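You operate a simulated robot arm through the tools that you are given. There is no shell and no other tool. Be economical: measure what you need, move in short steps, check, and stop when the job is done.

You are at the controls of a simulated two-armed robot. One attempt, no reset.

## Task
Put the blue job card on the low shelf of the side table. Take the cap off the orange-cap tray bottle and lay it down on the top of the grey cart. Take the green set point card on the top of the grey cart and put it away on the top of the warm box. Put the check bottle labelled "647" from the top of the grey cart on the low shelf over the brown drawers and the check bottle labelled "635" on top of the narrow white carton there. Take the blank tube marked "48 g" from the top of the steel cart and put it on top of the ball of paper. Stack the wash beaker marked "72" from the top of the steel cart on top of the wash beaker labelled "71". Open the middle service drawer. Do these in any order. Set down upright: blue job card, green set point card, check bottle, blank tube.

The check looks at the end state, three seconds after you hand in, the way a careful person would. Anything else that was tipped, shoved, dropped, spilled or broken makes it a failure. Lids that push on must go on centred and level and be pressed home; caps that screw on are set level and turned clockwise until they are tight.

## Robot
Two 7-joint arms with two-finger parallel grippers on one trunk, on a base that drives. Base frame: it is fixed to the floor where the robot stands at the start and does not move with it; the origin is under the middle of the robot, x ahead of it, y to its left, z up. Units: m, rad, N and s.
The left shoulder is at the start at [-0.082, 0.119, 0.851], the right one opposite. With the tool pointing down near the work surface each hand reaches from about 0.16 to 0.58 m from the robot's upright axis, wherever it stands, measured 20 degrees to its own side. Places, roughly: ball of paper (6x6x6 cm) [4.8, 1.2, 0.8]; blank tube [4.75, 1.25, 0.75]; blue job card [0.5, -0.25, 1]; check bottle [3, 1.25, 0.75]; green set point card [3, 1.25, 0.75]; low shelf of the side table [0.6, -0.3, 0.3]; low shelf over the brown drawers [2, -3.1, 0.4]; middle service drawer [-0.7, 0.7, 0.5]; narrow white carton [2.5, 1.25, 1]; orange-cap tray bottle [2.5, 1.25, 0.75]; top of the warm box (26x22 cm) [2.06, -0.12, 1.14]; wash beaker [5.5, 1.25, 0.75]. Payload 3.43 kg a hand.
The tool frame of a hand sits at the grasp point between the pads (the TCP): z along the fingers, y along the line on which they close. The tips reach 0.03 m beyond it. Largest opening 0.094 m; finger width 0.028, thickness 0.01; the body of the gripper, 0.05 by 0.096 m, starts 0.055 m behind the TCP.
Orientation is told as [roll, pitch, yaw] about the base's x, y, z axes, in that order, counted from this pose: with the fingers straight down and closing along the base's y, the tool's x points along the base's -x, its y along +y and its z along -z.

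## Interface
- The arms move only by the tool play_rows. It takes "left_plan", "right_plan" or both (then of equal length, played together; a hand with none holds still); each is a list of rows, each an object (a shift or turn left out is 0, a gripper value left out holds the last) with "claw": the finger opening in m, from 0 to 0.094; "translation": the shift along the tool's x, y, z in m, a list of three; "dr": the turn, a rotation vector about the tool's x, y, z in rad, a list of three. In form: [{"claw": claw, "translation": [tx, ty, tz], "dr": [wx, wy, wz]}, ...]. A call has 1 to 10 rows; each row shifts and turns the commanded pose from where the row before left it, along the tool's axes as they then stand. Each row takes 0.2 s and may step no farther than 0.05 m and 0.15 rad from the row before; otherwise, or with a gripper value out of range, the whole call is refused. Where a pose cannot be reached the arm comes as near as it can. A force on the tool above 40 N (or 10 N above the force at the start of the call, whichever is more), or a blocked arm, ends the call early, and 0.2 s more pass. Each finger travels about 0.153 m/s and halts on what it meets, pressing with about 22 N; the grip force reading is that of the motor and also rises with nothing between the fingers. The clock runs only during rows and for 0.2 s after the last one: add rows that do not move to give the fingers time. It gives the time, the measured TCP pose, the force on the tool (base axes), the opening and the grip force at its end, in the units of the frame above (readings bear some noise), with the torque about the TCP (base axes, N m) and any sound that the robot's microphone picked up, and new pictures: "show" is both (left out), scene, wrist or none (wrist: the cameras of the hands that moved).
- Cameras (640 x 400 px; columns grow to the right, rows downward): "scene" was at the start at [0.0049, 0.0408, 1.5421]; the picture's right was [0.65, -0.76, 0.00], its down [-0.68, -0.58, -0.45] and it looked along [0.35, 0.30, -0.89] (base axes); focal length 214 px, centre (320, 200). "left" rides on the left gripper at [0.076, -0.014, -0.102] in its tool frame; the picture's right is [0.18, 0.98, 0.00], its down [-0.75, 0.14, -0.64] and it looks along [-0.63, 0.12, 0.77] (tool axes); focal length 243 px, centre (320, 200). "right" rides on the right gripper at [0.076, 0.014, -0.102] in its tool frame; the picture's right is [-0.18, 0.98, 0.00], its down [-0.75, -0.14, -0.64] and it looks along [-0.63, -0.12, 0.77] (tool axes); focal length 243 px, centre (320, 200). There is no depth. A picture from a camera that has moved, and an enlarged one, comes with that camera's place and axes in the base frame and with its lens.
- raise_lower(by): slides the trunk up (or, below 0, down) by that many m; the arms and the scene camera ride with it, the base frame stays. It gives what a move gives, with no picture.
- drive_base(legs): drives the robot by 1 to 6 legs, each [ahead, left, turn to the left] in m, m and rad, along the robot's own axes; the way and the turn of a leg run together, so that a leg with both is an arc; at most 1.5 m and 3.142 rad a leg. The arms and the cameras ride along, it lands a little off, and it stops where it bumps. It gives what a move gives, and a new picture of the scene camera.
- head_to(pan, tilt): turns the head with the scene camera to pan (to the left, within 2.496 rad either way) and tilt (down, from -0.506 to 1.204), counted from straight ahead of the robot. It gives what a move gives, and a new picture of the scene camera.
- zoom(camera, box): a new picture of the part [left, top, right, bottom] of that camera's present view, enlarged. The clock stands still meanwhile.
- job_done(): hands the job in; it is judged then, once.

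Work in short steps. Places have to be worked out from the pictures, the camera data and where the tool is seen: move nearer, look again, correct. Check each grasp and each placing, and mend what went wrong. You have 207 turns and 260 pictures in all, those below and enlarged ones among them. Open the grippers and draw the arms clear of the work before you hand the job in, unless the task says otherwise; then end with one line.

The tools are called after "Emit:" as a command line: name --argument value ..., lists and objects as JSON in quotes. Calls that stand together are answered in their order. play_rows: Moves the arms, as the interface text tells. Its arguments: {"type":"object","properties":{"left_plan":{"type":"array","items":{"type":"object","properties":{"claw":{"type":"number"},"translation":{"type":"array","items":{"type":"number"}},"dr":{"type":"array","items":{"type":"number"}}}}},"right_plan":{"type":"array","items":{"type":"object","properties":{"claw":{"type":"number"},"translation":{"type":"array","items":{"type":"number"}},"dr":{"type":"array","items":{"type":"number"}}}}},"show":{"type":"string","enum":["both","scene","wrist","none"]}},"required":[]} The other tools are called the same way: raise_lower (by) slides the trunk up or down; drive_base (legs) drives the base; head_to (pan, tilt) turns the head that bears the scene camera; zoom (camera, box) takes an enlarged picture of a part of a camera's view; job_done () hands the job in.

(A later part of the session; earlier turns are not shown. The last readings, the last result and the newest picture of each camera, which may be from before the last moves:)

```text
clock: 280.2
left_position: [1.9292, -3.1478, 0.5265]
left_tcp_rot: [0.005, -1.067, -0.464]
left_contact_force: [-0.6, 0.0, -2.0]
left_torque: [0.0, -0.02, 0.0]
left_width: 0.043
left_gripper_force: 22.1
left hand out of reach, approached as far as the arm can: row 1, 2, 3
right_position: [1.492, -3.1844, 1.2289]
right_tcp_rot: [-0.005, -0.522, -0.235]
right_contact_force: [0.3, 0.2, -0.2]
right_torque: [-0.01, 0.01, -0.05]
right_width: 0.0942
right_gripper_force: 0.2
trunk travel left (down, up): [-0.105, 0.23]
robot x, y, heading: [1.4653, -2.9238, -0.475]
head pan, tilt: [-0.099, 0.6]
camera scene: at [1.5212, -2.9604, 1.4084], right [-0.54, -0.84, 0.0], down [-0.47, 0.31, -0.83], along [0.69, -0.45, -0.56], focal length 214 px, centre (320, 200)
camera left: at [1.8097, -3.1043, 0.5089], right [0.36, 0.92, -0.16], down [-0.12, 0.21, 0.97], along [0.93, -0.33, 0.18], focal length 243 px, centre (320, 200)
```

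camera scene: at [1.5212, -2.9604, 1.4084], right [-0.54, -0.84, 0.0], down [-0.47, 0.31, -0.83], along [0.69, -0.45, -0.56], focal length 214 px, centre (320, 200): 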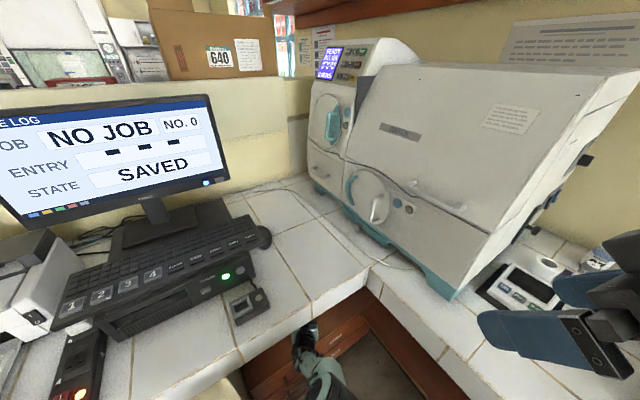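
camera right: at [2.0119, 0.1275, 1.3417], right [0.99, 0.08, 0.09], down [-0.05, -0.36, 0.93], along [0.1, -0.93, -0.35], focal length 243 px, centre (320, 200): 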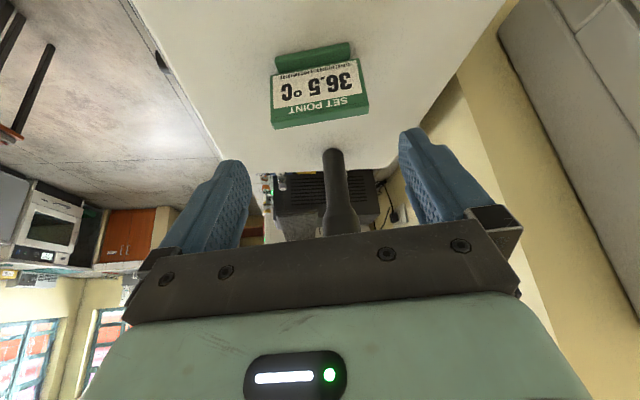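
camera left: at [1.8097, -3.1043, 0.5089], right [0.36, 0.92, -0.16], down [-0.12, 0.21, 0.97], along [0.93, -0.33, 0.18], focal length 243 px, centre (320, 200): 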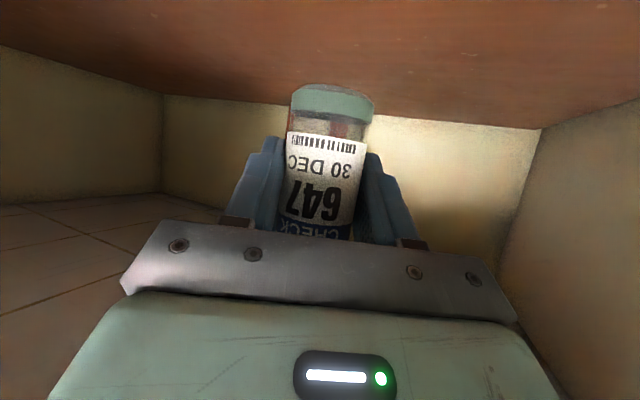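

The bottle is well over the shelf at x 1.93. I lower it with the trunk in steps.

Emit:
raise_lower --by -0.07

Emit:
raise_lower --by -0.02

Emit:
play_rows --left_plan '[{}]' --show "wrist"

```text
clock: 281.3
left_position: [1.9269, -3.1487, 0.4548]
left_tcp_rot: [0.006, -1.068, -0.467]
left_contact_force: [0.6, 0.9, 0.0]
left_torque: [-0.04, 0.03, 0.0]
left_width: 0.0429
left_gripper_force: 22.5
right_position: [1.5041, -3.1897, 1.1542]
right_tcp_rot: [-0.003, -0.515, -0.235]
right_contact_force: [-0.1, -0.2, -0.5]
right_torque: [0.0, -0.03, 0.02]
right_width: 0.0941
right_gripper_force: 0.1
trunk travel left (down, up): [-0.035, 0.3]
robot x, y, heading: [1.4681, -2.9243, -0.473]
head pan, tilt: [-0.099, 0.6]
```

```text
clock: 281.9
left_position: [1.9274, -3.1482, 0.4358]
left_tcp_rot: [0.006, -1.069, -0.463]
left_contact_force: [0.1, 0.7, -1.0]
left_torque: [0.0, 0.03, -0.03]
left_width: 0.043
left_gripper_force: 22.2
right_position: [1.5031, -3.1905, 1.1342]
right_tcp_rot: [-0.004, -0.516, -0.234]
right_contact_force: [0.2, 0.5, -0.3]
right_torque: [0.01, -0.03, -0.01]
right_width: 0.0941
right_gripper_force: 0.1
trunk travel left (down, up): [-0.015, 0.32]
robot x, y, heading: [1.4679, -2.9224, -0.481]
head pan, tilt: [-0.099, 0.6]
```

```text
clock: 282.4
left_position: [1.9276, -3.1483, 0.4354]
left_tcp_rot: [0.007, -1.07, -0.464]
left_contact_force: [-0.6, 0.5, -1.0]
left_torque: [0.04, -0.02, -0.01]
left_width: 0.043
left_gripper_force: 22.1
right_position: [1.5032, -3.1898, 1.1344]
right_tcp_rot: [-0.003, -0.514, -0.234]
right_contact_force: [0.0, 0.7, 1.1]
right_torque: [0.01, 0.01, 0.02]
right_width: 0.094
right_gripper_force: 0.1
trunk travel left (down, up): [-0.015, 0.32]
robot x, y, heading: [1.4687, -2.9227, -0.478]
head pan, tilt: [-0.099, 0.6]
camera left: at [1.8083, -3.1041, 0.4179], right [0.36, 0.92, -0.16], down [-0.12, 0.21, 0.97], along [0.93, -0.33, 0.18], focal length 243 px, centre (320, 200)
```

left: 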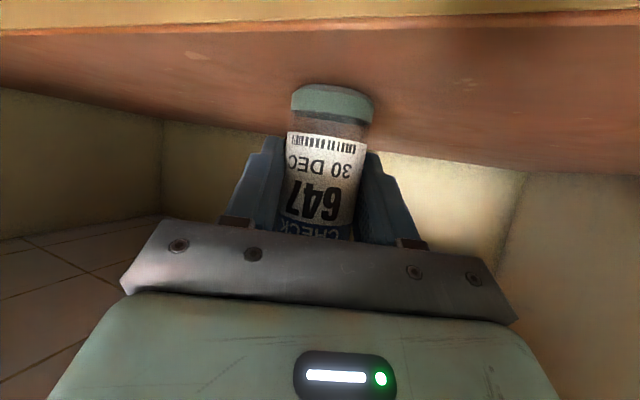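

The shelf's front edge is now visible at x about 1.87, and the bottle base is just above the surface. I move in 3 cm more, then lower to contact.

Emit:
play_rows --left_plan '[{"translation": [-0.0144, 0, 0.0263]}, {}]' --show "none"

Emit:
raise_lower --by -0.014

Emit:
play_rows --left_plan '[{"translation": [0.0053, 0, 0.0029]}, {"translation": [0.0053, 0, 0.0029]}, {"translation": [0.0053, 0, 0.0029]}, {}]' --show "wrist"

```text
clock: 282.9
left_position: [1.9541, -3.1613, 0.4356]
left_tcp_rot: [0.007, -1.069, -0.466]
left_contact_force: [0.8, -0.4, -1.2]
left_torque: [-0.03, 0.0, 0.01]
left_width: 0.0432
left_gripper_force: 21.9
right_position: [1.5032, -3.1887, 1.1328]
right_tcp_rot: [-0.004, -0.513, -0.234]
right_contact_force: [0.4, -0.5, 0.1]
right_torque: [0.01, 0.03, 0.0]
right_width: 0.094
right_gripper_force: 0.1
trunk travel left (down, up): [-0.015, 0.32]
robot x, y, heading: [1.4669, -2.9237, -0.479]
head pan, tilt: [-0.099, 0.6]
```

```text
clock: 283.6
left_position: [1.9555, -3.1624, 0.4308]
left_tcp_rot: [0.001, -1.078, -0.462]
left_contact_force: [1.8, 1.0, 22.9]
left_torque: [0.09, -0.15, 0.09]
left_width: 0.0436
left_gripper_force: 21.9
right_position: [1.5012, -3.1882, 1.1202]
right_tcp_rot: [-0.005, -0.516, -0.234]
right_contact_force: [-0.6, -0.3, 0.8]
right_torque: [0.0, -0.01, 0.01]
right_width: 0.094
right_gripper_force: 0.1
trunk travel left (down, up): [-0.001, 0.334]
robot x, y, heading: [1.47, -2.9223, -0.479]
head pan, tilt: [-0.099, 0.6]
```

```text
clock: 284.6
left_position: [1.9464, -3.1585, 0.4215]
left_tcp_rot: [0.007, -1.074, -0.466]
left_contact_force: [8.2, -2.2, 21.6]
left_torque: [-0.02, 0.0, 0.02]
left_width: 0.0427
left_gripper_force: 22.2
left hand out of reach, approached as far as the arm can: row 1, 2, 3
right_position: [1.5018, -3.1892, 1.1207]
right_tcp_rot: [-0.004, -0.514, -0.234]
right_contact_force: [0.4, 0.2, -0.5]
right_torque: [-0.03, 0.0, 0.02]
right_width: 0.0941
right_gripper_force: 0.1
trunk travel left (down, up): [-0.001, 0.334]
robot x, y, heading: [1.4694, -2.924, -0.477]
head pan, tilt: [-0.099, 0.6]
camera left: at [1.8279, -3.1154, 0.4029], right [0.36, 0.92, -0.16], down [-0.12, 0.21, 0.97], along [0.93, -0.33, 0.19], focal length 243 px, centre (320, 200)
```

left: 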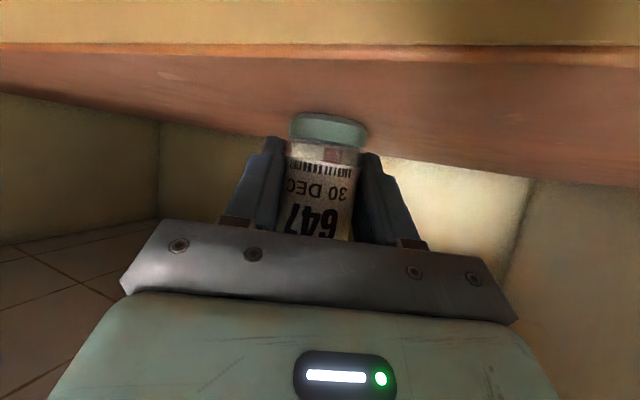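

The bottle rests on the shelf with 22 N contact. I release, back out along the fingers, and look.

Emit:
play_rows --left_plan '[{"translation": [-0.0018, 0, -0.001]}, {"claw": 0.07}, {}, {"translation": [0, 0, -0.02]}, {"translation": [0, 0, -0.03]}, {"translation": [0.005, 0, -0.03]}, {"translation": [0.01, 0, -0.03]}]' --show "wrist"

```text
clock: 286.2
left_position: [1.8523, -3.1137, 0.4614]
left_tcp_rot: [0.006, -1.069, -0.466]
left_contact_force: [-0.4, -0.6, 0.6]
left_torque: [0.03, 0.01, -0.03]
left_width: 0.0699
left_gripper_force: 0.1
right_position: [1.504, -3.1895, 1.121]
right_tcp_rot: [-0.002, -0.513, -0.234]
right_contact_force: [-0.4, -0.1, 0.5]
right_torque: [0.01, 0.04, 0.01]
right_width: 0.0939
right_gripper_force: 0.0
trunk travel left (down, up): [-0.001, 0.334]
robot x, y, heading: [1.4687, -2.9219, -0.479]
head pan, tilt: [-0.099, 0.6]
camera left: at [1.7335, -3.0694, 0.4434], right [0.36, 0.92, -0.16], down [-0.12, 0.21, 0.97], along [0.93, -0.33, 0.18], focal length 243 px, centre (320, 200)
```

left: 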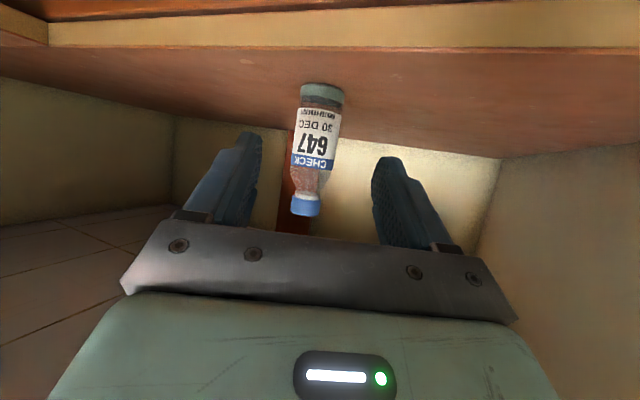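

647 stands upright on the low shelf. I back out, raise the trunk, and return along the same corridor.

Emit:
drive_base --legs '[[-0.4, 0.0, 0]]'

Emit:
raise_lower --by 0.33

Emit:
drive_base --legs '[[0, 0, -1.09], [-0.3, 0.26, 0], [-1.5, 0, 0], [-1.3, 0, 0]]'

```text
clock: 288.6
left_position: [1.5001, -2.9307, 0.4607]
left_tcp_rot: [0.005, -1.068, -0.463]
left_contact_force: [-0.1, -0.6, 0.0]
left_torque: [0.01, -0.02, -0.01]
left_width: 0.07
left_gripper_force: 0.1
right_position: [1.1508, -3.0087, 1.1201]
right_tcp_rot: [-0.003, -0.512, -0.232]
right_contact_force: [0.0, 0.0, 0.1]
right_torque: [0.02, 0.0, -0.01]
right_width: 0.094
right_gripper_force: 0.1
trunk travel left (down, up): [-0.001, 0.334]
robot x, y, heading: [1.1136, -2.742, -0.474]
head pan, tilt: [-0.099, 0.6]
camera scene: at [1.1954, -2.7926, 1.3043], right [-0.54, -0.84, 0.0], down [-0.47, 0.31, -0.83], along [0.69, -0.45, -0.56], focal length 214 px, centre (320, 200)
```

scene: 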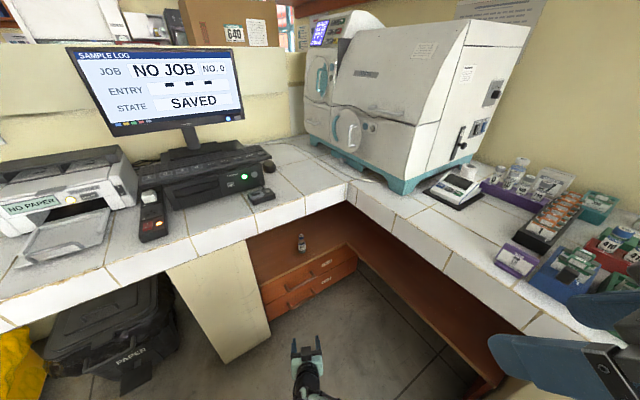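

```text
clock: 291.9
left_position: [1.501, -2.9318, 0.791]
left_tcp_rot: [0.007, -1.069, -0.465]
left_contact_force: [-0.4, -0.5, 0.0]
left_torque: [0.01, 0.02, 0.01]
left_width: 0.0698
left_gripper_force: 0.0
right_position: [1.1508, -3.0081, 1.4503]
right_tcp_rot: [-0.004, -0.512, -0.233]
right_contact_force: [-0.1, 0.2, 0.1]
right_torque: [0.0, 0.01, -0.01]
right_width: 0.0939
right_gripper_force: 0.0
trunk travel left (down, up): [-0.331, 0.004]
robot x, y, heading: [1.1155, -2.7474, -0.473]
head pan, tilt: [-0.099, 0.6]
```

```text
clock: 310.7
left_position: [1.3711, -0.0701, 0.7912]
left_tcp_rot: [0.005, -1.068, -1.538]
left_contact_force: [-0.3, -0.7, -0.4]
left_torque: [0.0, 0.01, -0.02]
left_width: 0.0699
left_gripper_force: 0.1
right_position: [1.1373, 0.2006, 1.4503]
right_tcp_rot: [-0.004, -0.513, -1.307]
right_contact_force: [-0.6, -0.4, -0.5]
right_torque: [0.06, 0.01, 0.04]
right_width: 0.0937
right_gripper_force: 0.0
trunk travel left (down, up): [-0.331, 0.004]
robot x, y, heading: [1.3568, 0.3576, -1.541]
head pan, tilt: [-0.099, 0.6]
camera scene: at [1.347, 0.3152, 1.6407], right [-1.0, 0.08, 0.0], down [0.04, 0.56, -0.83], along [-0.06, -0.82, -0.56], focal length 214 px, centre (320, 200)
```

scene: 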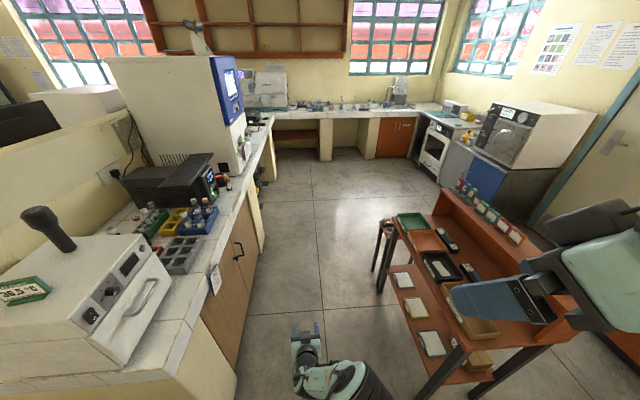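

All good behind me. I go back up the aisle and on toward the steel cart at x about 4.8.

Emit:
drive_base --legs '[[-0.17, 0, 0], [0, 0, 1.54], [1.5, 0, 0], [0.9, 0, 0]]'

Emit:
head_to --pan 0.5 --tilt 0.5

```text
clock: 327.3
left_position: [4.1797, 0.5114, 0.7899]
left_tcp_rot: [0.006, -1.067, 0.004]
left_contact_force: [0.4, 0.1, -0.6]
left_torque: [-0.04, 0.02, 0.0]
left_width: 0.07
left_gripper_force: 0.0
right_position: [3.9013, 0.2873, 1.4502]
right_tcp_rot: [-0.003, -0.513, 0.234]
right_contact_force: [0.6, -0.5, -0.6]
right_torque: [-0.01, -0.02, 0.0]
right_width: 0.0939
right_gripper_force: 0.0
trunk travel left (down, up): [-0.331, 0.004]
robot x, y, heading: [3.7453, 0.5118, -0.004]
head pan, tilt: [-0.099, 0.6]
camera scene: at [3.7932, 0.4989, 1.6405], right [-0.11, -0.99, 0.0], down [-0.56, 0.06, -0.83], along [0.82, -0.09, -0.56], focal length 214 px, centre (320, 200)
```

scene: 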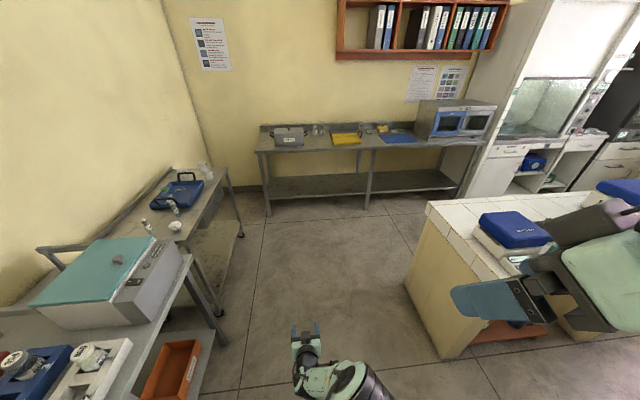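

```text
clock: 328.3
left_position: [4.1783, 0.5117, 0.7906]
left_tcp_rot: [0.005, -1.068, 0.005]
left_contact_force: [0.1, -1.3, -0.1]
left_torque: [-0.02, 0.01, 0.0]
left_width: 0.0703
left_gripper_force: 0.0
right_position: [3.9006, 0.2864, 1.4501]
right_tcp_rot: [-0.002, -0.512, 0.233]
right_contact_force: [0.0, 0.2, -0.2]
right_torque: [0.01, -0.01, 0.02]
right_width: 0.0936
right_gripper_force: 0.0
trunk travel left (down, up): [-0.331, 0.004]
robot x, y, heading: [3.7485, 0.5106, -0.009]
head pan, tilt: [0.499, 0.499]
camera scene: at [3.7857, 0.5512, 1.6497], right [0.47, -0.88, 0.0], down [-0.42, -0.23, -0.88], along [0.77, 0.41, -0.48], focal length 214 px, centre (320, 200)
```

scene: 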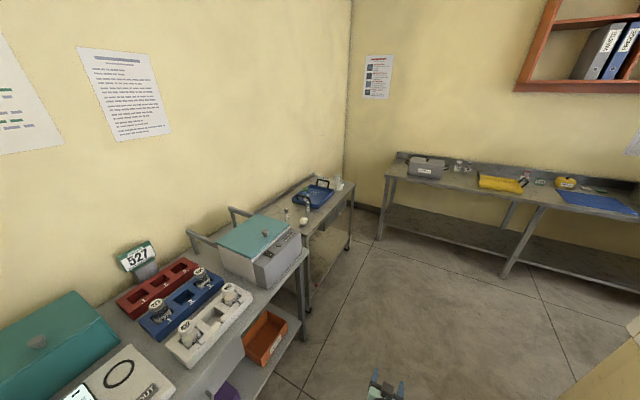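

The steel cart (tubes, paper ball, blue case, beakers) is the next one along. I drive in front of it and face it.

Emit:
drive_base --legs '[[1.15, 0.0, 0], [0, 0, 1.57]]'

Emit:
head_to --pan 0.0 --tilt 0.7

Emit:
zoom --camera "scene" --box '[220, 140, 480, 300]'

```text
clock: 338.0
left_position: [4.9059, 0.9233, 0.7901]
left_tcp_rot: [0.005, -1.068, 1.57]
left_contact_force: [0.0, -0.1, 0.6]
left_torque: [-0.01, 0.0, 0.0]
left_width: 0.0698
left_gripper_force: 0.0
right_position: [5.1293, 0.6445, 1.4512]
right_tcp_rot: [-0.007, -0.513, 1.798]
right_contact_force: [0.2, -1.4, 0.6]
right_torque: [-0.02, 0.02, -0.01]
right_width: 0.0939
right_gripper_force: 0.1
trunk travel left (down, up): [-0.331, 0.004]
robot x, y, heading: [4.9086, 0.4971, 1.561]
head pan, tilt: [0.499, 0.499]
camera scene: at [4.8654, 0.5295, 1.6497], right [0.88, 0.47, 0.0], down [0.22, -0.42, -0.88], along [-0.41, 0.78, -0.48], focal length 214 px, centre (320, 200)
```

scene: 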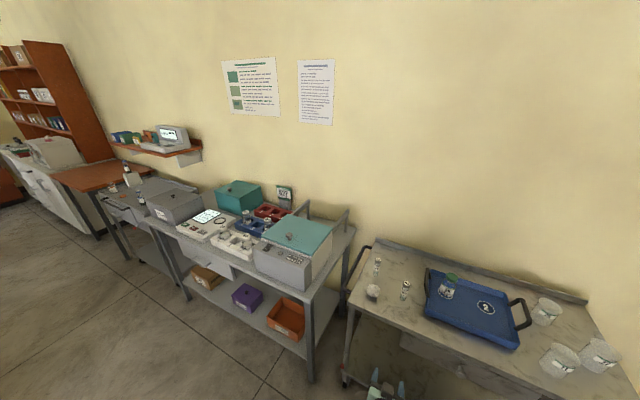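

```text
clock: 338.9
left_position: [4.9049, 0.9222, 0.79]
left_tcp_rot: [0.005, -1.068, 1.568]
left_contact_force: [-0.6, 0.1, -0.5]
left_torque: [-0.03, -0.01, 0.02]
left_width: 0.07
left_gripper_force: 0.1
right_position: [5.1302, 0.6439, 1.4503]
right_tcp_rot: [-0.004, -0.513, 1.801]
right_contact_force: [-1.6, 0.2, 0.7]
right_torque: [-0.02, 0.01, 0.01]
right_width: 0.0942
right_gripper_force: 0.1
trunk travel left (down, up): [-0.331, 0.004]
robot x, y, heading: [4.9066, 0.4923, 1.558]
head pan, tilt: [0.0, 0.7]
camera scene: at [4.9088, 0.534, 1.632], right [1.0, -0.01, 0.0], down [-0.01, -0.64, -0.77], along [0.01, 0.77, -0.64], focal length 214 px, centre (320, 200)
```

scene: 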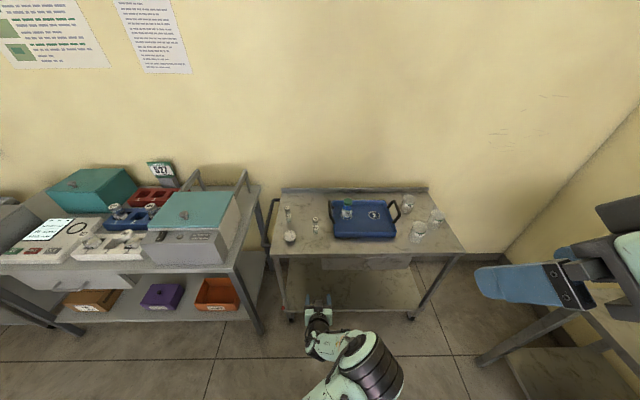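

```text
2.46 times, centred on (350, 220) of scene
camera zoom: at [4.9088, 0.534, 1.632], right [1.0, -0.01, 0.0], down [-0.01, -0.64, -0.77], along [0.01, 0.77, -0.64], focal length 528 px, centre (246, 151)
```

zoom: 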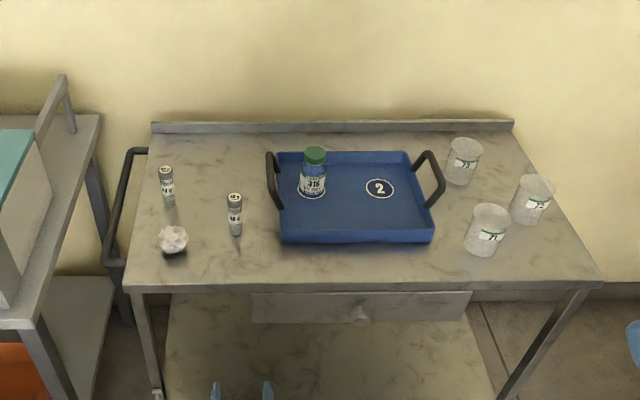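

Two tubes, the paper ball and three beakers are in view. I raise the left hand above cart level and drive closer, then zoom.

Emit:
play_rows --left_plan '[{"translation": [-0.0365, 0, -0.02]}, {"translation": [-0.0365, 0, -0.02]}, {"translation": [-0.0365, 0, -0.02]}, {"translation": [-0.0365, 0, -0.02]}, {"translation": [-0.0365, 0, -0.02]}, {"translation": [-0.0365, 0, -0.02]}, {"translation": [-0.0365, 0, -0.02]}]' --show "none"

Emit:
drive_base --legs '[[0.19, 0.0, 0.01]]'

Emit:
zoom --camera "scene" --box '[250, 180, 350, 260]'

Emit:
zoom --camera "scene" --box '[390, 180, 490, 260]'

```text
clock: 340.8
left_position: [4.8728, 0.9367, 1.0692]
left_tcp_rot: [0.075, -1.044, 1.585]
left_contact_force: [-0.1, 0.1, -0.8]
left_torque: [-0.02, 0.03, -0.02]
left_width: 0.0699
left_gripper_force: 0.1
right_position: [5.1309, 0.6441, 1.4501]
right_tcp_rot: [-0.002, -0.515, 1.8]
right_contact_force: [0.4, -0.4, 0.2]
right_torque: [0.03, 0.03, -0.03]
right_width: 0.0937
right_gripper_force: 0.0
trunk travel left (down, up): [-0.331, 0.004]
robot x, y, heading: [4.9107, 0.4949, 1.557]
head pan, tilt: [0.0, 0.7]
stopped in row 7 (left hand): the arm was blocked; the commanded pose is now the measured one
```

```text
clock: 342.3
left_position: [4.8691, 1.1244, 1.0687]
left_tcp_rot: [0.073, -1.045, 1.597]
left_contact_force: [0.6, -0.2, -0.3]
left_torque: [-0.02, 0.0, 0.01]
left_width: 0.0701
left_gripper_force: 0.2
right_position: [5.129, 0.8359, 1.4501]
right_tcp_rot: [-0.004, -0.514, 1.814]
right_contact_force: [0.7, -0.5, -0.2]
right_torque: [-0.02, 0.01, 0.01]
right_width: 0.0938
right_gripper_force: 0.1
trunk travel left (down, up): [-0.331, 0.004]
robot x, y, heading: [4.911, 0.6831, 1.569]
head pan, tilt: [0.0, 0.7]
camera scene: at [4.9098, 0.7223, 1.6317], right [1.0, 0.0, 0.0], down [0.0, -0.64, -0.77], along [0.0, 0.77, -0.64], focal length 214 px, centre (320, 200)
```

scene: 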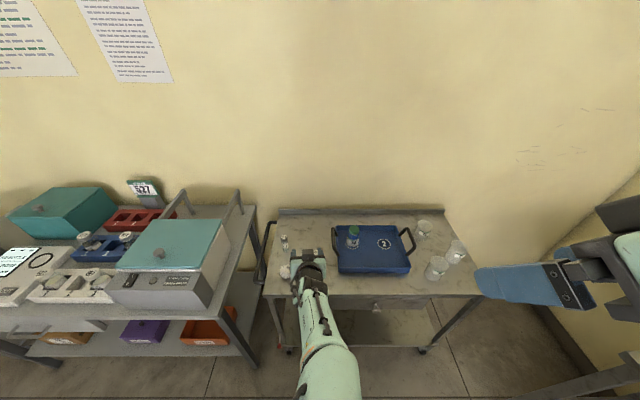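

```text
5.00 times, centred on (300, 220) of scene
camera zoom: at [4.9098, 0.7223, 1.6317], right [1.0, 0.0, 0.0], down [0.0, -0.64, -0.77], along [0.0, 0.77, -0.64], focal length 1072 px, centre (420, 100)
```

zoom: 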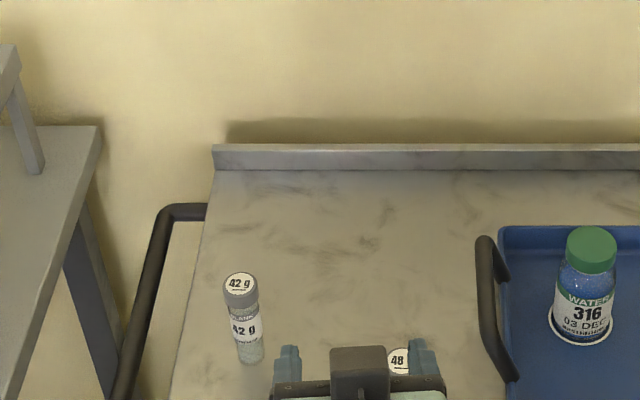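

```text
5.00 times, centred on (440, 220) of scene
camera zoom: at [4.9098, 0.7223, 1.6317], right [1.0, 0.0, 0.0], down [0.0, -0.64, -0.77], along [0.0, 0.77, -0.64], focal length 1072 px, centre (-280, 100)
```

zoom: 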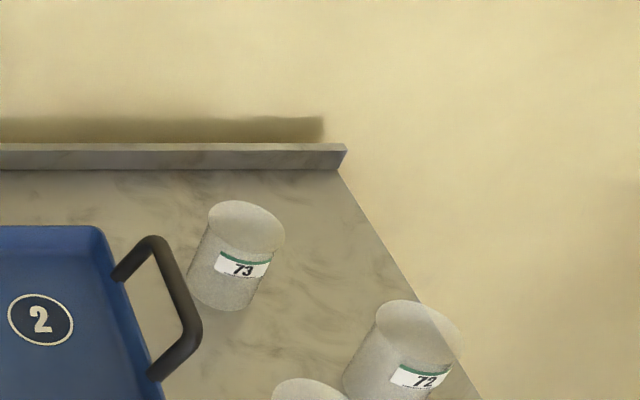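

The 48 g tube is the front-right one at (4.896, 1.219), cart top z 0.85; the ball is at about (4.78, 1.17); the beakers are 73 (back), 72 (right) and, presumably, 71 (front). I check through the left wrist camera.

Emit:
play_rows --left_plan '[{"translation": [0.02, 0.0, -0.04]}, {"translation": [0.02, 0.0, -0.04]}]' --show "wrist"

Emit:
zoom --camera "scene" --box '[260, 220, 360, 300]'

```text
clock: 342.8
left_position: [4.7806, 1.0823, 1.0357]
left_tcp_rot: [0.103, -0.957, 1.801]
left_contact_force: [-0.1, -1.1, 0.3]
left_torque: [0.01, 0.01, 0.01]
left_width: 0.0702
left_gripper_force: 0.0
right_position: [5.128, 0.8357, 1.4512]
right_tcp_rot: [-0.006, -0.515, 1.813]
right_contact_force: [0.5, -0.1, -0.1]
right_torque: [0.0, 0.04, 0.01]
right_width: 0.0941
right_gripper_force: 0.0
trunk travel left (down, up): [-0.331, 0.004]
robot x, y, heading: [4.9103, 0.6839, 1.568]
head pan, tilt: [0.0, 0.7]
stopped in row 2 (left hand): the arm was blocked; the commanded pose is now the measured one
camera left: at [4.8332, 0.966, 1.0307], right [-0.91, -0.41, -0.09], down [-0.05, -0.12, 0.99], along [-0.42, 0.91, 0.09], focal length 243 px, centre (320, 200)
```

left: 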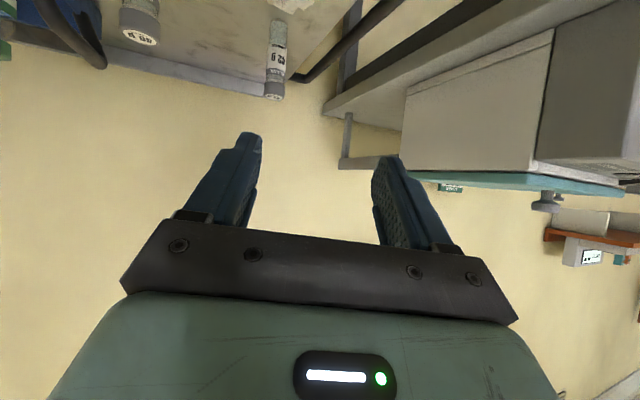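

```text
5.00 times, centred on (310, 260) of scene
camera zoom: at [4.9095, 0.7224, 1.6319], right [1.0, 0.0, 0.0], down [0.0, -0.64, -0.77], along [0.0, 0.77, -0.64], focal length 1072 px, centre (370, -100)
```

zoom: 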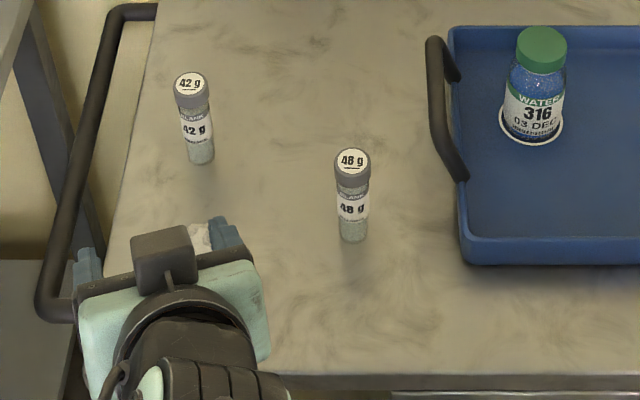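

I shift the base right 0.12 so the left hand faces the tube, and correct the hand's orientation.

Emit:
drive_base --legs '[[0.0, -0.12, 0.0]]'

Emit:
play_rows --left_plan '[{"dr": [0.098, -0.033, 0.039]}, {"dr": [0.098, -0.033, 0.039]}, {"dr": [0.098, -0.033, 0.039]}, {"translation": [0.024, 0, 0.025]}, {"translation": [0.024, 0, 0.025]}, {}]'

```text
clock: 344.5
left_position: [4.8989, 1.0825, 1.0353]
left_tcp_rot: [0.102, -0.957, 1.803]
left_contact_force: [-0.2, -0.2, 0.1]
left_torque: [0.04, 0.01, -0.02]
left_width: 0.0699
left_gripper_force: 0.0
right_position: [5.2478, 0.8356, 1.4499]
right_tcp_rot: [-0.005, -0.515, 1.812]
right_contact_force: [0.2, 0.0, -0.1]
right_torque: [-0.02, 0.0, -0.01]
right_width: 0.0941
right_gripper_force: 0.1
trunk travel left (down, up): [-0.331, 0.004]
robot x, y, heading: [5.0265, 0.6824, 1.568]
head pan, tilt: [0.0, 0.7]
camera scene: at [5.0284, 0.7227, 1.632], right [1.0, 0.0, 0.0], down [0.0, -0.64, -0.76], along [0.0, 0.76, -0.64], focal length 214 px, centre (320, 200)
```

scene: 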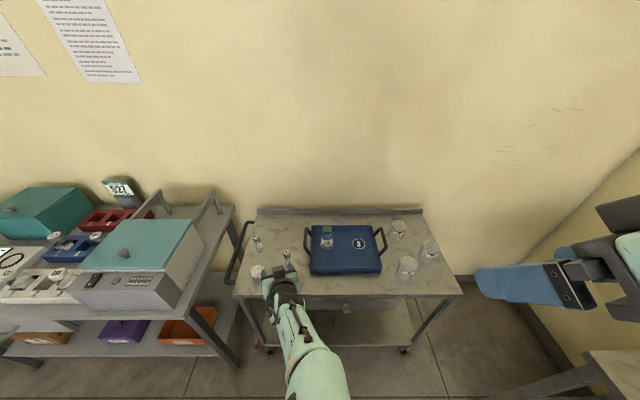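

```text
clock: 345.9
left_position: [4.8983, 1.1007, 0.9699]
left_tcp_rot: [-0.003, -1.051, 1.576]
left_contact_force: [-0.5, 0.3, 0.4]
left_torque: [-0.02, -0.01, -0.01]
left_width: 0.0699
left_gripper_force: 0.0
right_position: [5.2486, 0.8342, 1.4508]
right_tcp_rot: [-0.004, -0.515, 1.812]
right_contact_force: [0.2, 1.1, 0.6]
right_torque: [0.0, 0.06, -0.01]
right_width: 0.0941
right_gripper_force: 0.0
trunk travel left (down, up): [-0.331, 0.004]
robot x, y, heading: [5.0265, 0.6825, 1.57]
head pan, tilt: [0.0, 0.7]
camera scene: at [5.028, 0.722, 1.632], right [1.0, 0.0, 0.0], down [0.0, -0.64, -0.77], along [0.0, 0.77, -0.64], focal length 214 px, centre (320, 200)
camera left: at [4.9137, 0.9751, 0.9542], right [-0.98, -0.1, -0.16], down [-0.14, -0.18, 0.97], along [-0.12, 0.98, 0.17], focal length 243 px, centre (320, 200)
```

scene: 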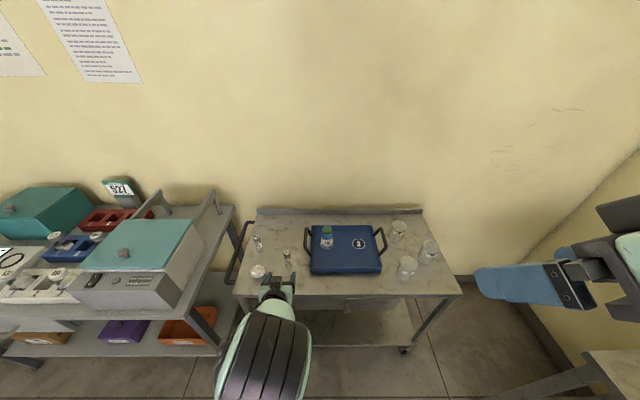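
left: 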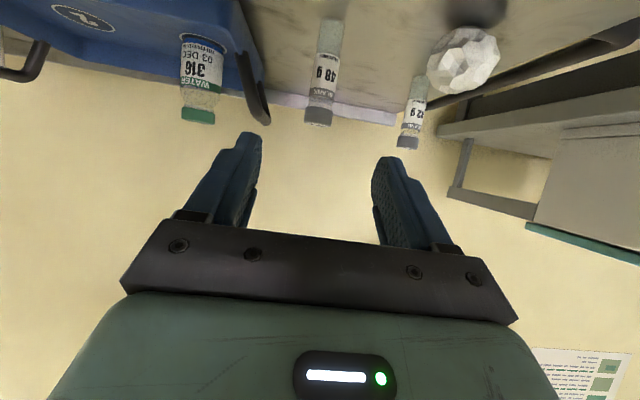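

The tube is at (4.898, 1.245), z 0.82–0.918; the ball centre is at about (4.779, 1.196), top about 0.883. I zoom on the ball to study its top.

Emit:
zoom --camera "left" --box '[380, 0, 540, 120]'

Emit:
zoom --camera "scene" --box '[240, 250, 300, 290]'

```text
3.33 times, centred on (460, 60) of left
camera zoom: at [4.9137, 0.9751, 0.9542], right [-0.98, -0.1, -0.16], down [-0.14, -0.18, 0.97], along [-0.12, 0.98, 0.17], focal length 809 px, centre (-147, 667)
```

zoom: 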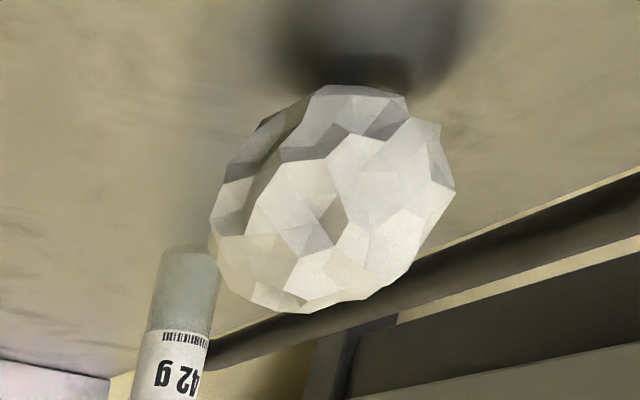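

```text
10.00 times, centred on (270, 270) of scene
camera zoom: at [5.028, 0.722, 1.632], right [1.0, 0.0, 0.0], down [0.0, -0.64, -0.77], along [0.0, 0.77, -0.64], focal length 2145 px, centre (820, -500)
```

zoom: 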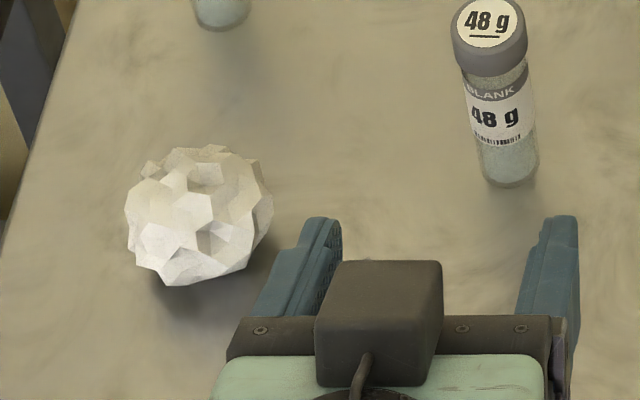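

The ball is at (4.775, 1.204) with its top at z about 0.88. I pick the 48 g tube first: slide in around its middle.

Emit:
play_rows --left_plan '[{"translation": [0.0162, 0, 0.0165], "claw": 0.06}, {"translation": [0, 0, 0.04]}, {"translation": [0, 0, 0.04]}, {"translation": [0, 0, 0.04]}, {"translation": [0, 0, 0.035]}, {}]' --show "wrist"

```text
clock: 347.3
left_position: [4.8966, 1.2424, 0.8689]
left_tcp_rot: [0.0, -1.051, 1.576]
left_contact_force: [0.4, -0.3, -0.6]
left_torque: [0.0, 0.02, 0.02]
left_width: 0.0599
left_gripper_force: 0.1
right_position: [5.2489, 0.8346, 1.4505]
right_tcp_rot: [-0.006, -0.513, 1.81]
right_contact_force: [0.0, 0.0, -0.5]
right_torque: [0.01, -0.01, -0.01]
right_width: 0.094
right_gripper_force: 0.1
trunk travel left (down, up): [-0.331, 0.004]
robot x, y, heading: [5.0243, 0.6828, 1.567]
head pan, tilt: [0.0, 0.7]
camera left: at [4.9127, 1.117, 0.8541], right [-0.98, -0.1, -0.16], down [-0.14, -0.18, 0.97], along [-0.12, 0.98, 0.17], focal length 243 px, centre (320, 200)
```

left: 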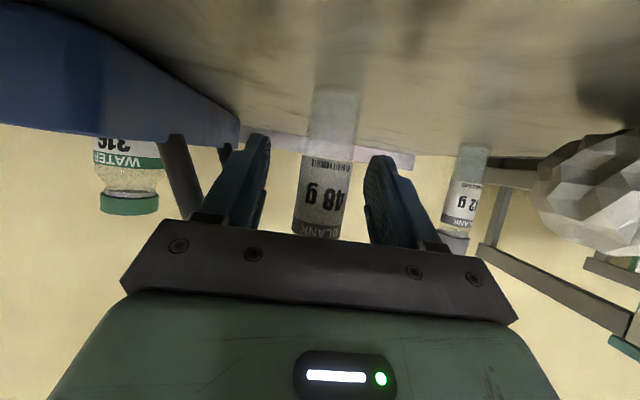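

Centred. I close and lift straight up 10 cm.

Emit:
play_rows --left_plan '[{"claw": 0.01}, {}, {}, {"translation": [-0.0217, 0, -0.0125]}, {"translation": [-0.0217, 0, -0.0125]}, {"translation": [-0.0217, 0, -0.0125]}, {"translation": [-0.0217, 0, -0.0125]}, {}]' --show "wrist"

```text
clock: 349.1
left_position: [4.8968, 1.2429, 0.97]
left_tcp_rot: [-0.001, -1.052, 1.576]
left_contact_force: [0.6, 0.0, 0.2]
left_torque: [0.0, 0.01, 0.02]
left_width: 0.029
left_gripper_force: 22.0
right_position: [5.2472, 0.8355, 1.4506]
right_tcp_rot: [-0.004, -0.515, 1.81]
right_contact_force: [0.0, -0.4, 0.4]
right_torque: [0.01, 0.02, 0.03]
right_width: 0.0939
right_gripper_force: 0.0
trunk travel left (down, up): [-0.331, 0.004]
robot x, y, heading: [5.0267, 0.6831, 1.57]
head pan, tilt: [0.0, 0.7]
camera left: at [4.9128, 1.1162, 0.9544], right [-0.98, -0.1, -0.16], down [-0.14, -0.18, 0.97], along [-0.12, 0.98, 0.17], focal length 243 px, centre (320, 200)
```

left: 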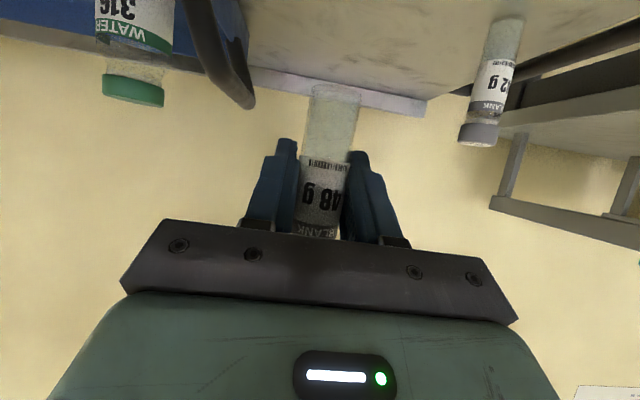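

The 48 g tube is held. I move it over the ball with about 4 cm of clearance.

Emit:
play_rows --left_plan '[{"translation": [0.0067, 0.0407, -0.0116]}, {"translation": [0.0067, 0.0407, -0.0116]}, {"translation": [0.0067, 0.0407, -0.0116]}, {}]' --show "wrist"

Emit:
zoom --camera "scene" --box '[240, 225, 300, 290]'

```text
clock: 350.1
left_position: [4.7896, 1.2044, 0.9722]
left_tcp_rot: [0.001, -1.05, 1.576]
left_contact_force: [0.1, -0.2, -0.6]
left_torque: [0.02, -0.02, 0.03]
left_width: 0.0288
left_gripper_force: 22.1
left hand out of reach, approached as far as the arm can: row 3
right_position: [5.2458, 0.8357, 1.4517]
right_tcp_rot: [-0.008, -0.516, 1.81]
right_contact_force: [0.6, 0.2, -0.2]
right_torque: [0.01, -0.02, 0.01]
right_width: 0.0942
right_gripper_force: 0.0
trunk travel left (down, up): [-0.331, 0.004]
robot x, y, heading: [5.0277, 0.6869, 1.569]
head pan, tilt: [0.0, 0.7]
camera left: at [4.8044, 1.0783, 0.9568], right [-0.98, -0.1, -0.16], down [-0.14, -0.18, 0.97], along [-0.12, 0.98, 0.17], focal length 243 px, centre (320, 200)
```

left: 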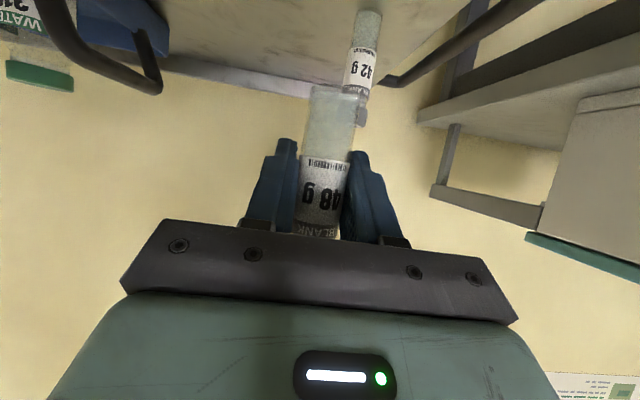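

```text
6.15 times, centred on (270, 258) of scene
camera zoom: at [5.0278, 0.7225, 1.632], right [1.0, 0.0, 0.0], down [0.0, -0.64, -0.77], along [0.0, 0.77, -0.64], focal length 1320 px, centre (628, -154)
```

zoom: 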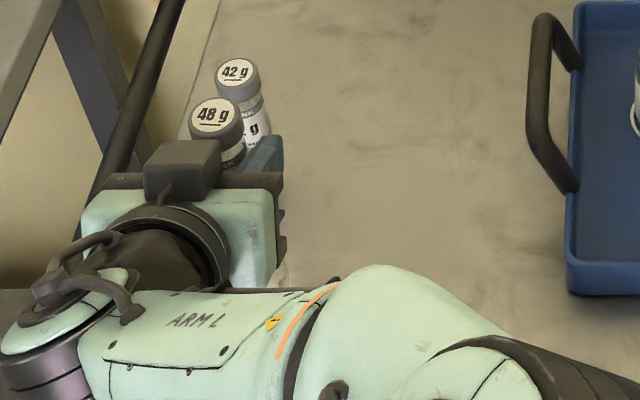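

I shift the base left slightly so the tube axis lies over the ball's centre.

Emit:
drive_base --legs '[[0.0, 0.03, 0.0]]'

```text
clock: 351.1
left_position: [4.76, 1.2037, 0.9715]
left_tcp_rot: [0.0, -1.051, 1.575]
left_contact_force: [0.9, -0.3, -0.1]
left_torque: [-0.02, 0.03, -0.01]
left_width: 0.029
left_gripper_force: 21.6
right_position: [5.219, 0.836, 1.4499]
right_tcp_rot: [-0.005, -0.514, 1.811]
right_contact_force: [-0.2, -0.5, 0.5]
right_torque: [-0.02, 0.0, -0.01]
right_width: 0.0943
right_gripper_force: 0.1
trunk travel left (down, up): [-0.331, 0.004]
robot x, y, heading: [4.9971, 0.6842, 1.564]
head pan, tilt: [0.0, 0.7]
camera scene: at [4.9989, 0.7227, 1.632], right [1.0, 0.0, 0.0], down [0.0, -0.64, -0.76], along [0.0, 0.76, -0.64], focal length 214 px, centre (320, 200)
```

scene: 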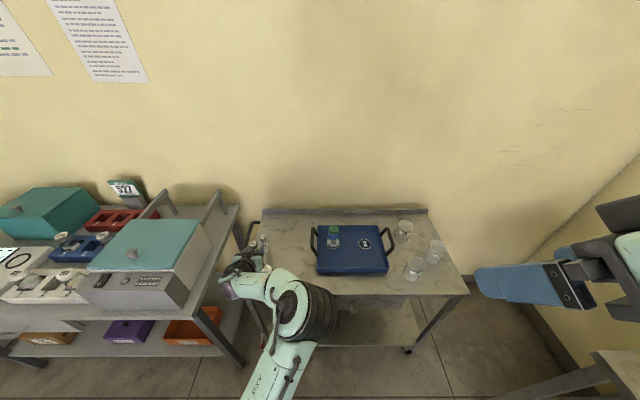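

I trim to (4.775, 1.202), lower near the ball, then creep to contact.

Emit:
play_rows --left_plan '[{"translation": [0.001, -0.015, -0.002]}, {"translation": [0.0173, 0, 0.01]}, {"translation": [0.0087, 0, 0.005]}, {"translation": [0.0043, 0, 0.0025]}, {}]' --show "wrist"

```text
clock: 352.3
left_position: [4.7752, 1.2024, 0.9372]
left_tcp_rot: [0.0, -1.053, 1.576]
left_contact_force: [0.0, 0.5, -0.8]
left_torque: [-0.02, -0.01, -0.01]
left_width: 0.0289
left_gripper_force: 22.1
right_position: [5.2188, 0.8351, 1.4509]
right_tcp_rot: [-0.005, -0.516, 1.808]
right_contact_force: [-0.4, 0.7, 0.5]
right_torque: [0.01, 0.01, -0.03]
right_width: 0.0941
right_gripper_force: 0.0
trunk travel left (down, up): [-0.331, 0.004]
robot x, y, heading: [4.9954, 0.6836, 1.573]
head pan, tilt: [0.0, 0.7]
camera left: at [4.791, 1.0765, 0.9216], right [-0.98, -0.1, -0.16], down [-0.14, -0.18, 0.97], along [-0.12, 0.98, 0.17], focal length 243 px, centre (320, 200)
```

left: 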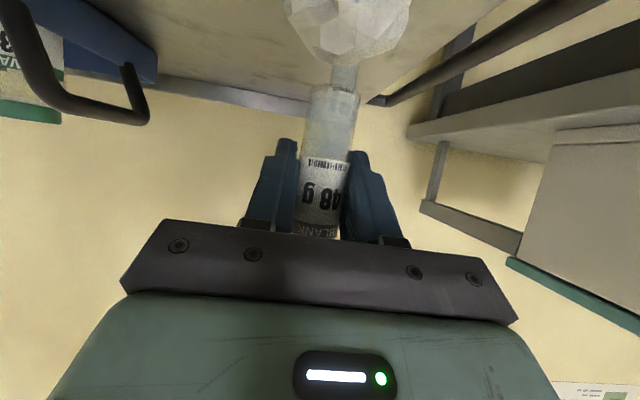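

The tube is over the ball within about 2 mm. I creep down until contact.

Emit:
play_rows --left_plan '[{"translation": [0.0035, 0.001, 0.002]}, {"translation": [0.0035, 0, 0.002]}, {}]' --show "none"

Emit:
zoom --camera "left" --box '[250, 0, 450, 125]'

```text
clock: 353.1
left_position: [4.7771, 1.2015, 0.9339]
left_tcp_rot: [0.001, -1.052, 1.574]
left_contact_force: [-0.4, -0.2, 0.0]
left_torque: [0.0, 0.02, 0.01]
left_width: 0.029
left_gripper_force: 21.9
left hand out of reach, approached as far as the arm can: row 1
right_position: [5.219, 0.8363, 1.451]
right_tcp_rot: [-0.005, -0.514, 1.81]
right_contact_force: [-0.2, 0.2, 0.4]
right_torque: [0.01, -0.01, 0.0]
right_width: 0.0941
right_gripper_force: 0.1
trunk travel left (down, up): [-0.331, 0.004]
robot x, y, heading: [5.0026, 0.6822, 1.568]
head pan, tilt: [0.0, 0.7]
```

```text
3.20 times, centred on (350, 62) of left
camera zoom: at [4.7922, 1.0759, 0.9181], right [-0.98, -0.1, -0.16], down [-0.14, -0.18, 0.97], along [-0.12, 0.98, 0.17], focal length 776 px, centre (224, 640)
```

zoom: 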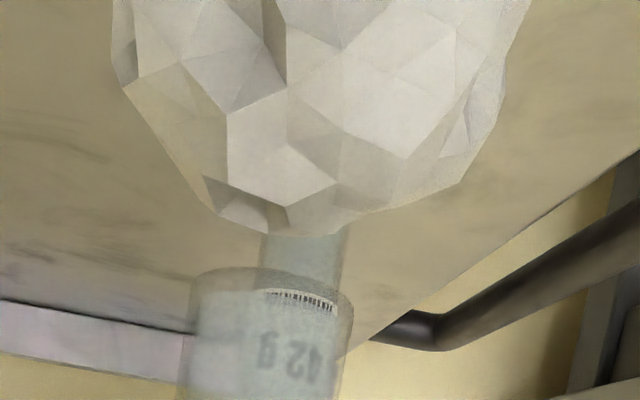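

Alignment is good to about 2–3 mm. I continue down in 3 mm steps, trimming y by -3 mm.

Emit:
play_rows --left_plan '[{"translation": [0.0041, 0, -0.0011]}, {"translation": [0.0026, 0, 0.0015]}, {"translation": [0.0026, 0, 0.0015]}, {}]' --show "none"

Emit:
zoom --camera "left" --box '[250, 0, 450, 125]'

```text
clock: 354.1
left_position: [4.7774, 1.1985, 0.9273]
left_tcp_rot: [0.002, -1.051, 1.577]
left_contact_force: [0.0, -0.2, -1.4]
left_torque: [-0.03, 0.02, 0.0]
left_width: 0.0292
left_gripper_force: 22.2
left hand out of reach, approached as far as the arm can: row 2
right_position: [5.219, 0.8356, 1.4498]
right_tcp_rot: [-0.002, -0.514, 1.812]
right_contact_force: [0.5, -0.5, 0.3]
right_torque: [-0.02, 0.02, 0.02]
right_width: 0.0941
right_gripper_force: 0.0
trunk travel left (down, up): [-0.331, 0.004]
robot x, y, heading: [4.9982, 0.6819, 1.567]
head pan, tilt: [0.0, 0.7]
```

```text
3.20 times, centred on (350, 62) of left
camera zoom: at [4.793, 1.0723, 0.9127], right [-0.98, -0.1, -0.16], down [-0.14, -0.18, 0.97], along [-0.12, 0.98, 0.17], focal length 776 px, centre (224, 640)
```

zoom: 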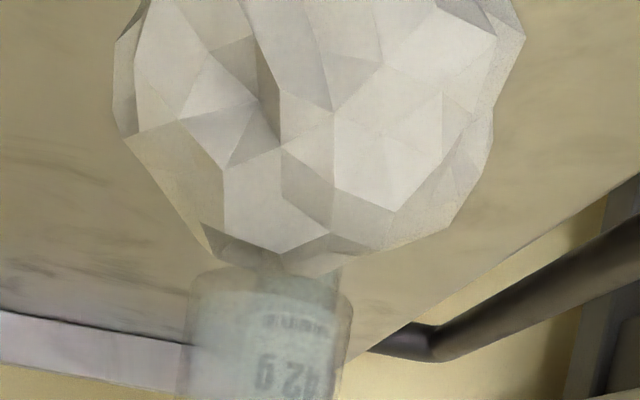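

Nearly touching. Two more 2 mm steps, watching the force.

Emit:
play_rows --left_plan '[{"translation": [0.0017, 0, 0.001]}, {"translation": [0.0017, 0, 0.001]}, {}]' --show "none"

Emit:
play_rows --left_plan '[{"translation": [0.0017, 0, 0.001]}, {}]' --show "none"

Emit:
zoom --camera "left" --box '[250, 0, 450, 125]'

```text
clock: 354.9
left_position: [4.7776, 1.1997, 0.9283]
left_tcp_rot: [0.001, -1.051, 1.576]
left_contact_force: [-0.3, 0.5, -0.1]
left_torque: [-0.02, 0.0, 0.02]
left_width: 0.029
left_gripper_force: 21.9
left hand out of reach, approached as far as the arm can: row 2
right_position: [5.2191, 0.8353, 1.451]
right_tcp_rot: [-0.003, -0.516, 1.809]
right_contact_force: [-0.1, 0.0, -0.2]
right_torque: [0.0, 0.0, 0.01]
right_width: 0.094
right_gripper_force: 0.0
trunk travel left (down, up): [-0.331, 0.004]
robot x, y, heading: [4.9988, 0.6818, 1.571]
head pan, tilt: [0.0, 0.7]
```

```text
clock: 355.5
left_position: [4.7781, 1.1982, 0.9259]
left_tcp_rot: [0.001, -1.051, 1.574]
left_contact_force: [-0.5, -0.4, -0.5]
left_torque: [0.02, 0.0, -0.02]
left_width: 0.0287
left_gripper_force: 22.5
right_position: [5.2192, 0.8356, 1.4499]
right_tcp_rot: [-0.004, -0.514, 1.81]
right_contact_force: [-0.2, -0.5, -0.1]
right_torque: [0.0, -0.01, 0.01]
right_width: 0.094
right_gripper_force: 0.0
trunk travel left (down, up): [-0.331, 0.004]
robot x, y, heading: [4.998, 0.683, 1.571]
head pan, tilt: [0.0, 0.7]
```

```text
3.20 times, centred on (350, 62) of left
camera zoom: at [4.7937, 1.072, 0.9109], right [-0.98, -0.1, -0.16], down [-0.14, -0.18, 0.97], along [-0.12, 0.98, 0.17], focal length 776 px, centre (224, 640)
```

zoom: 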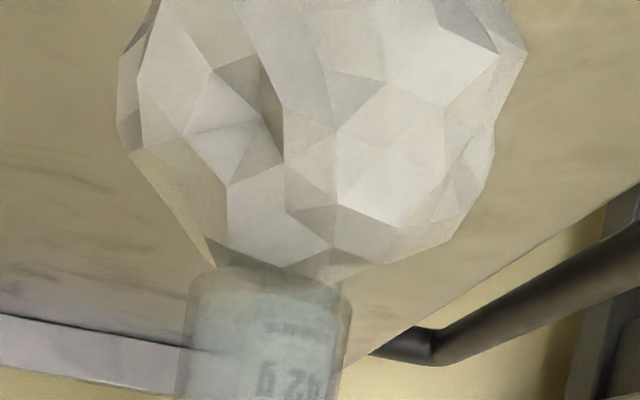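

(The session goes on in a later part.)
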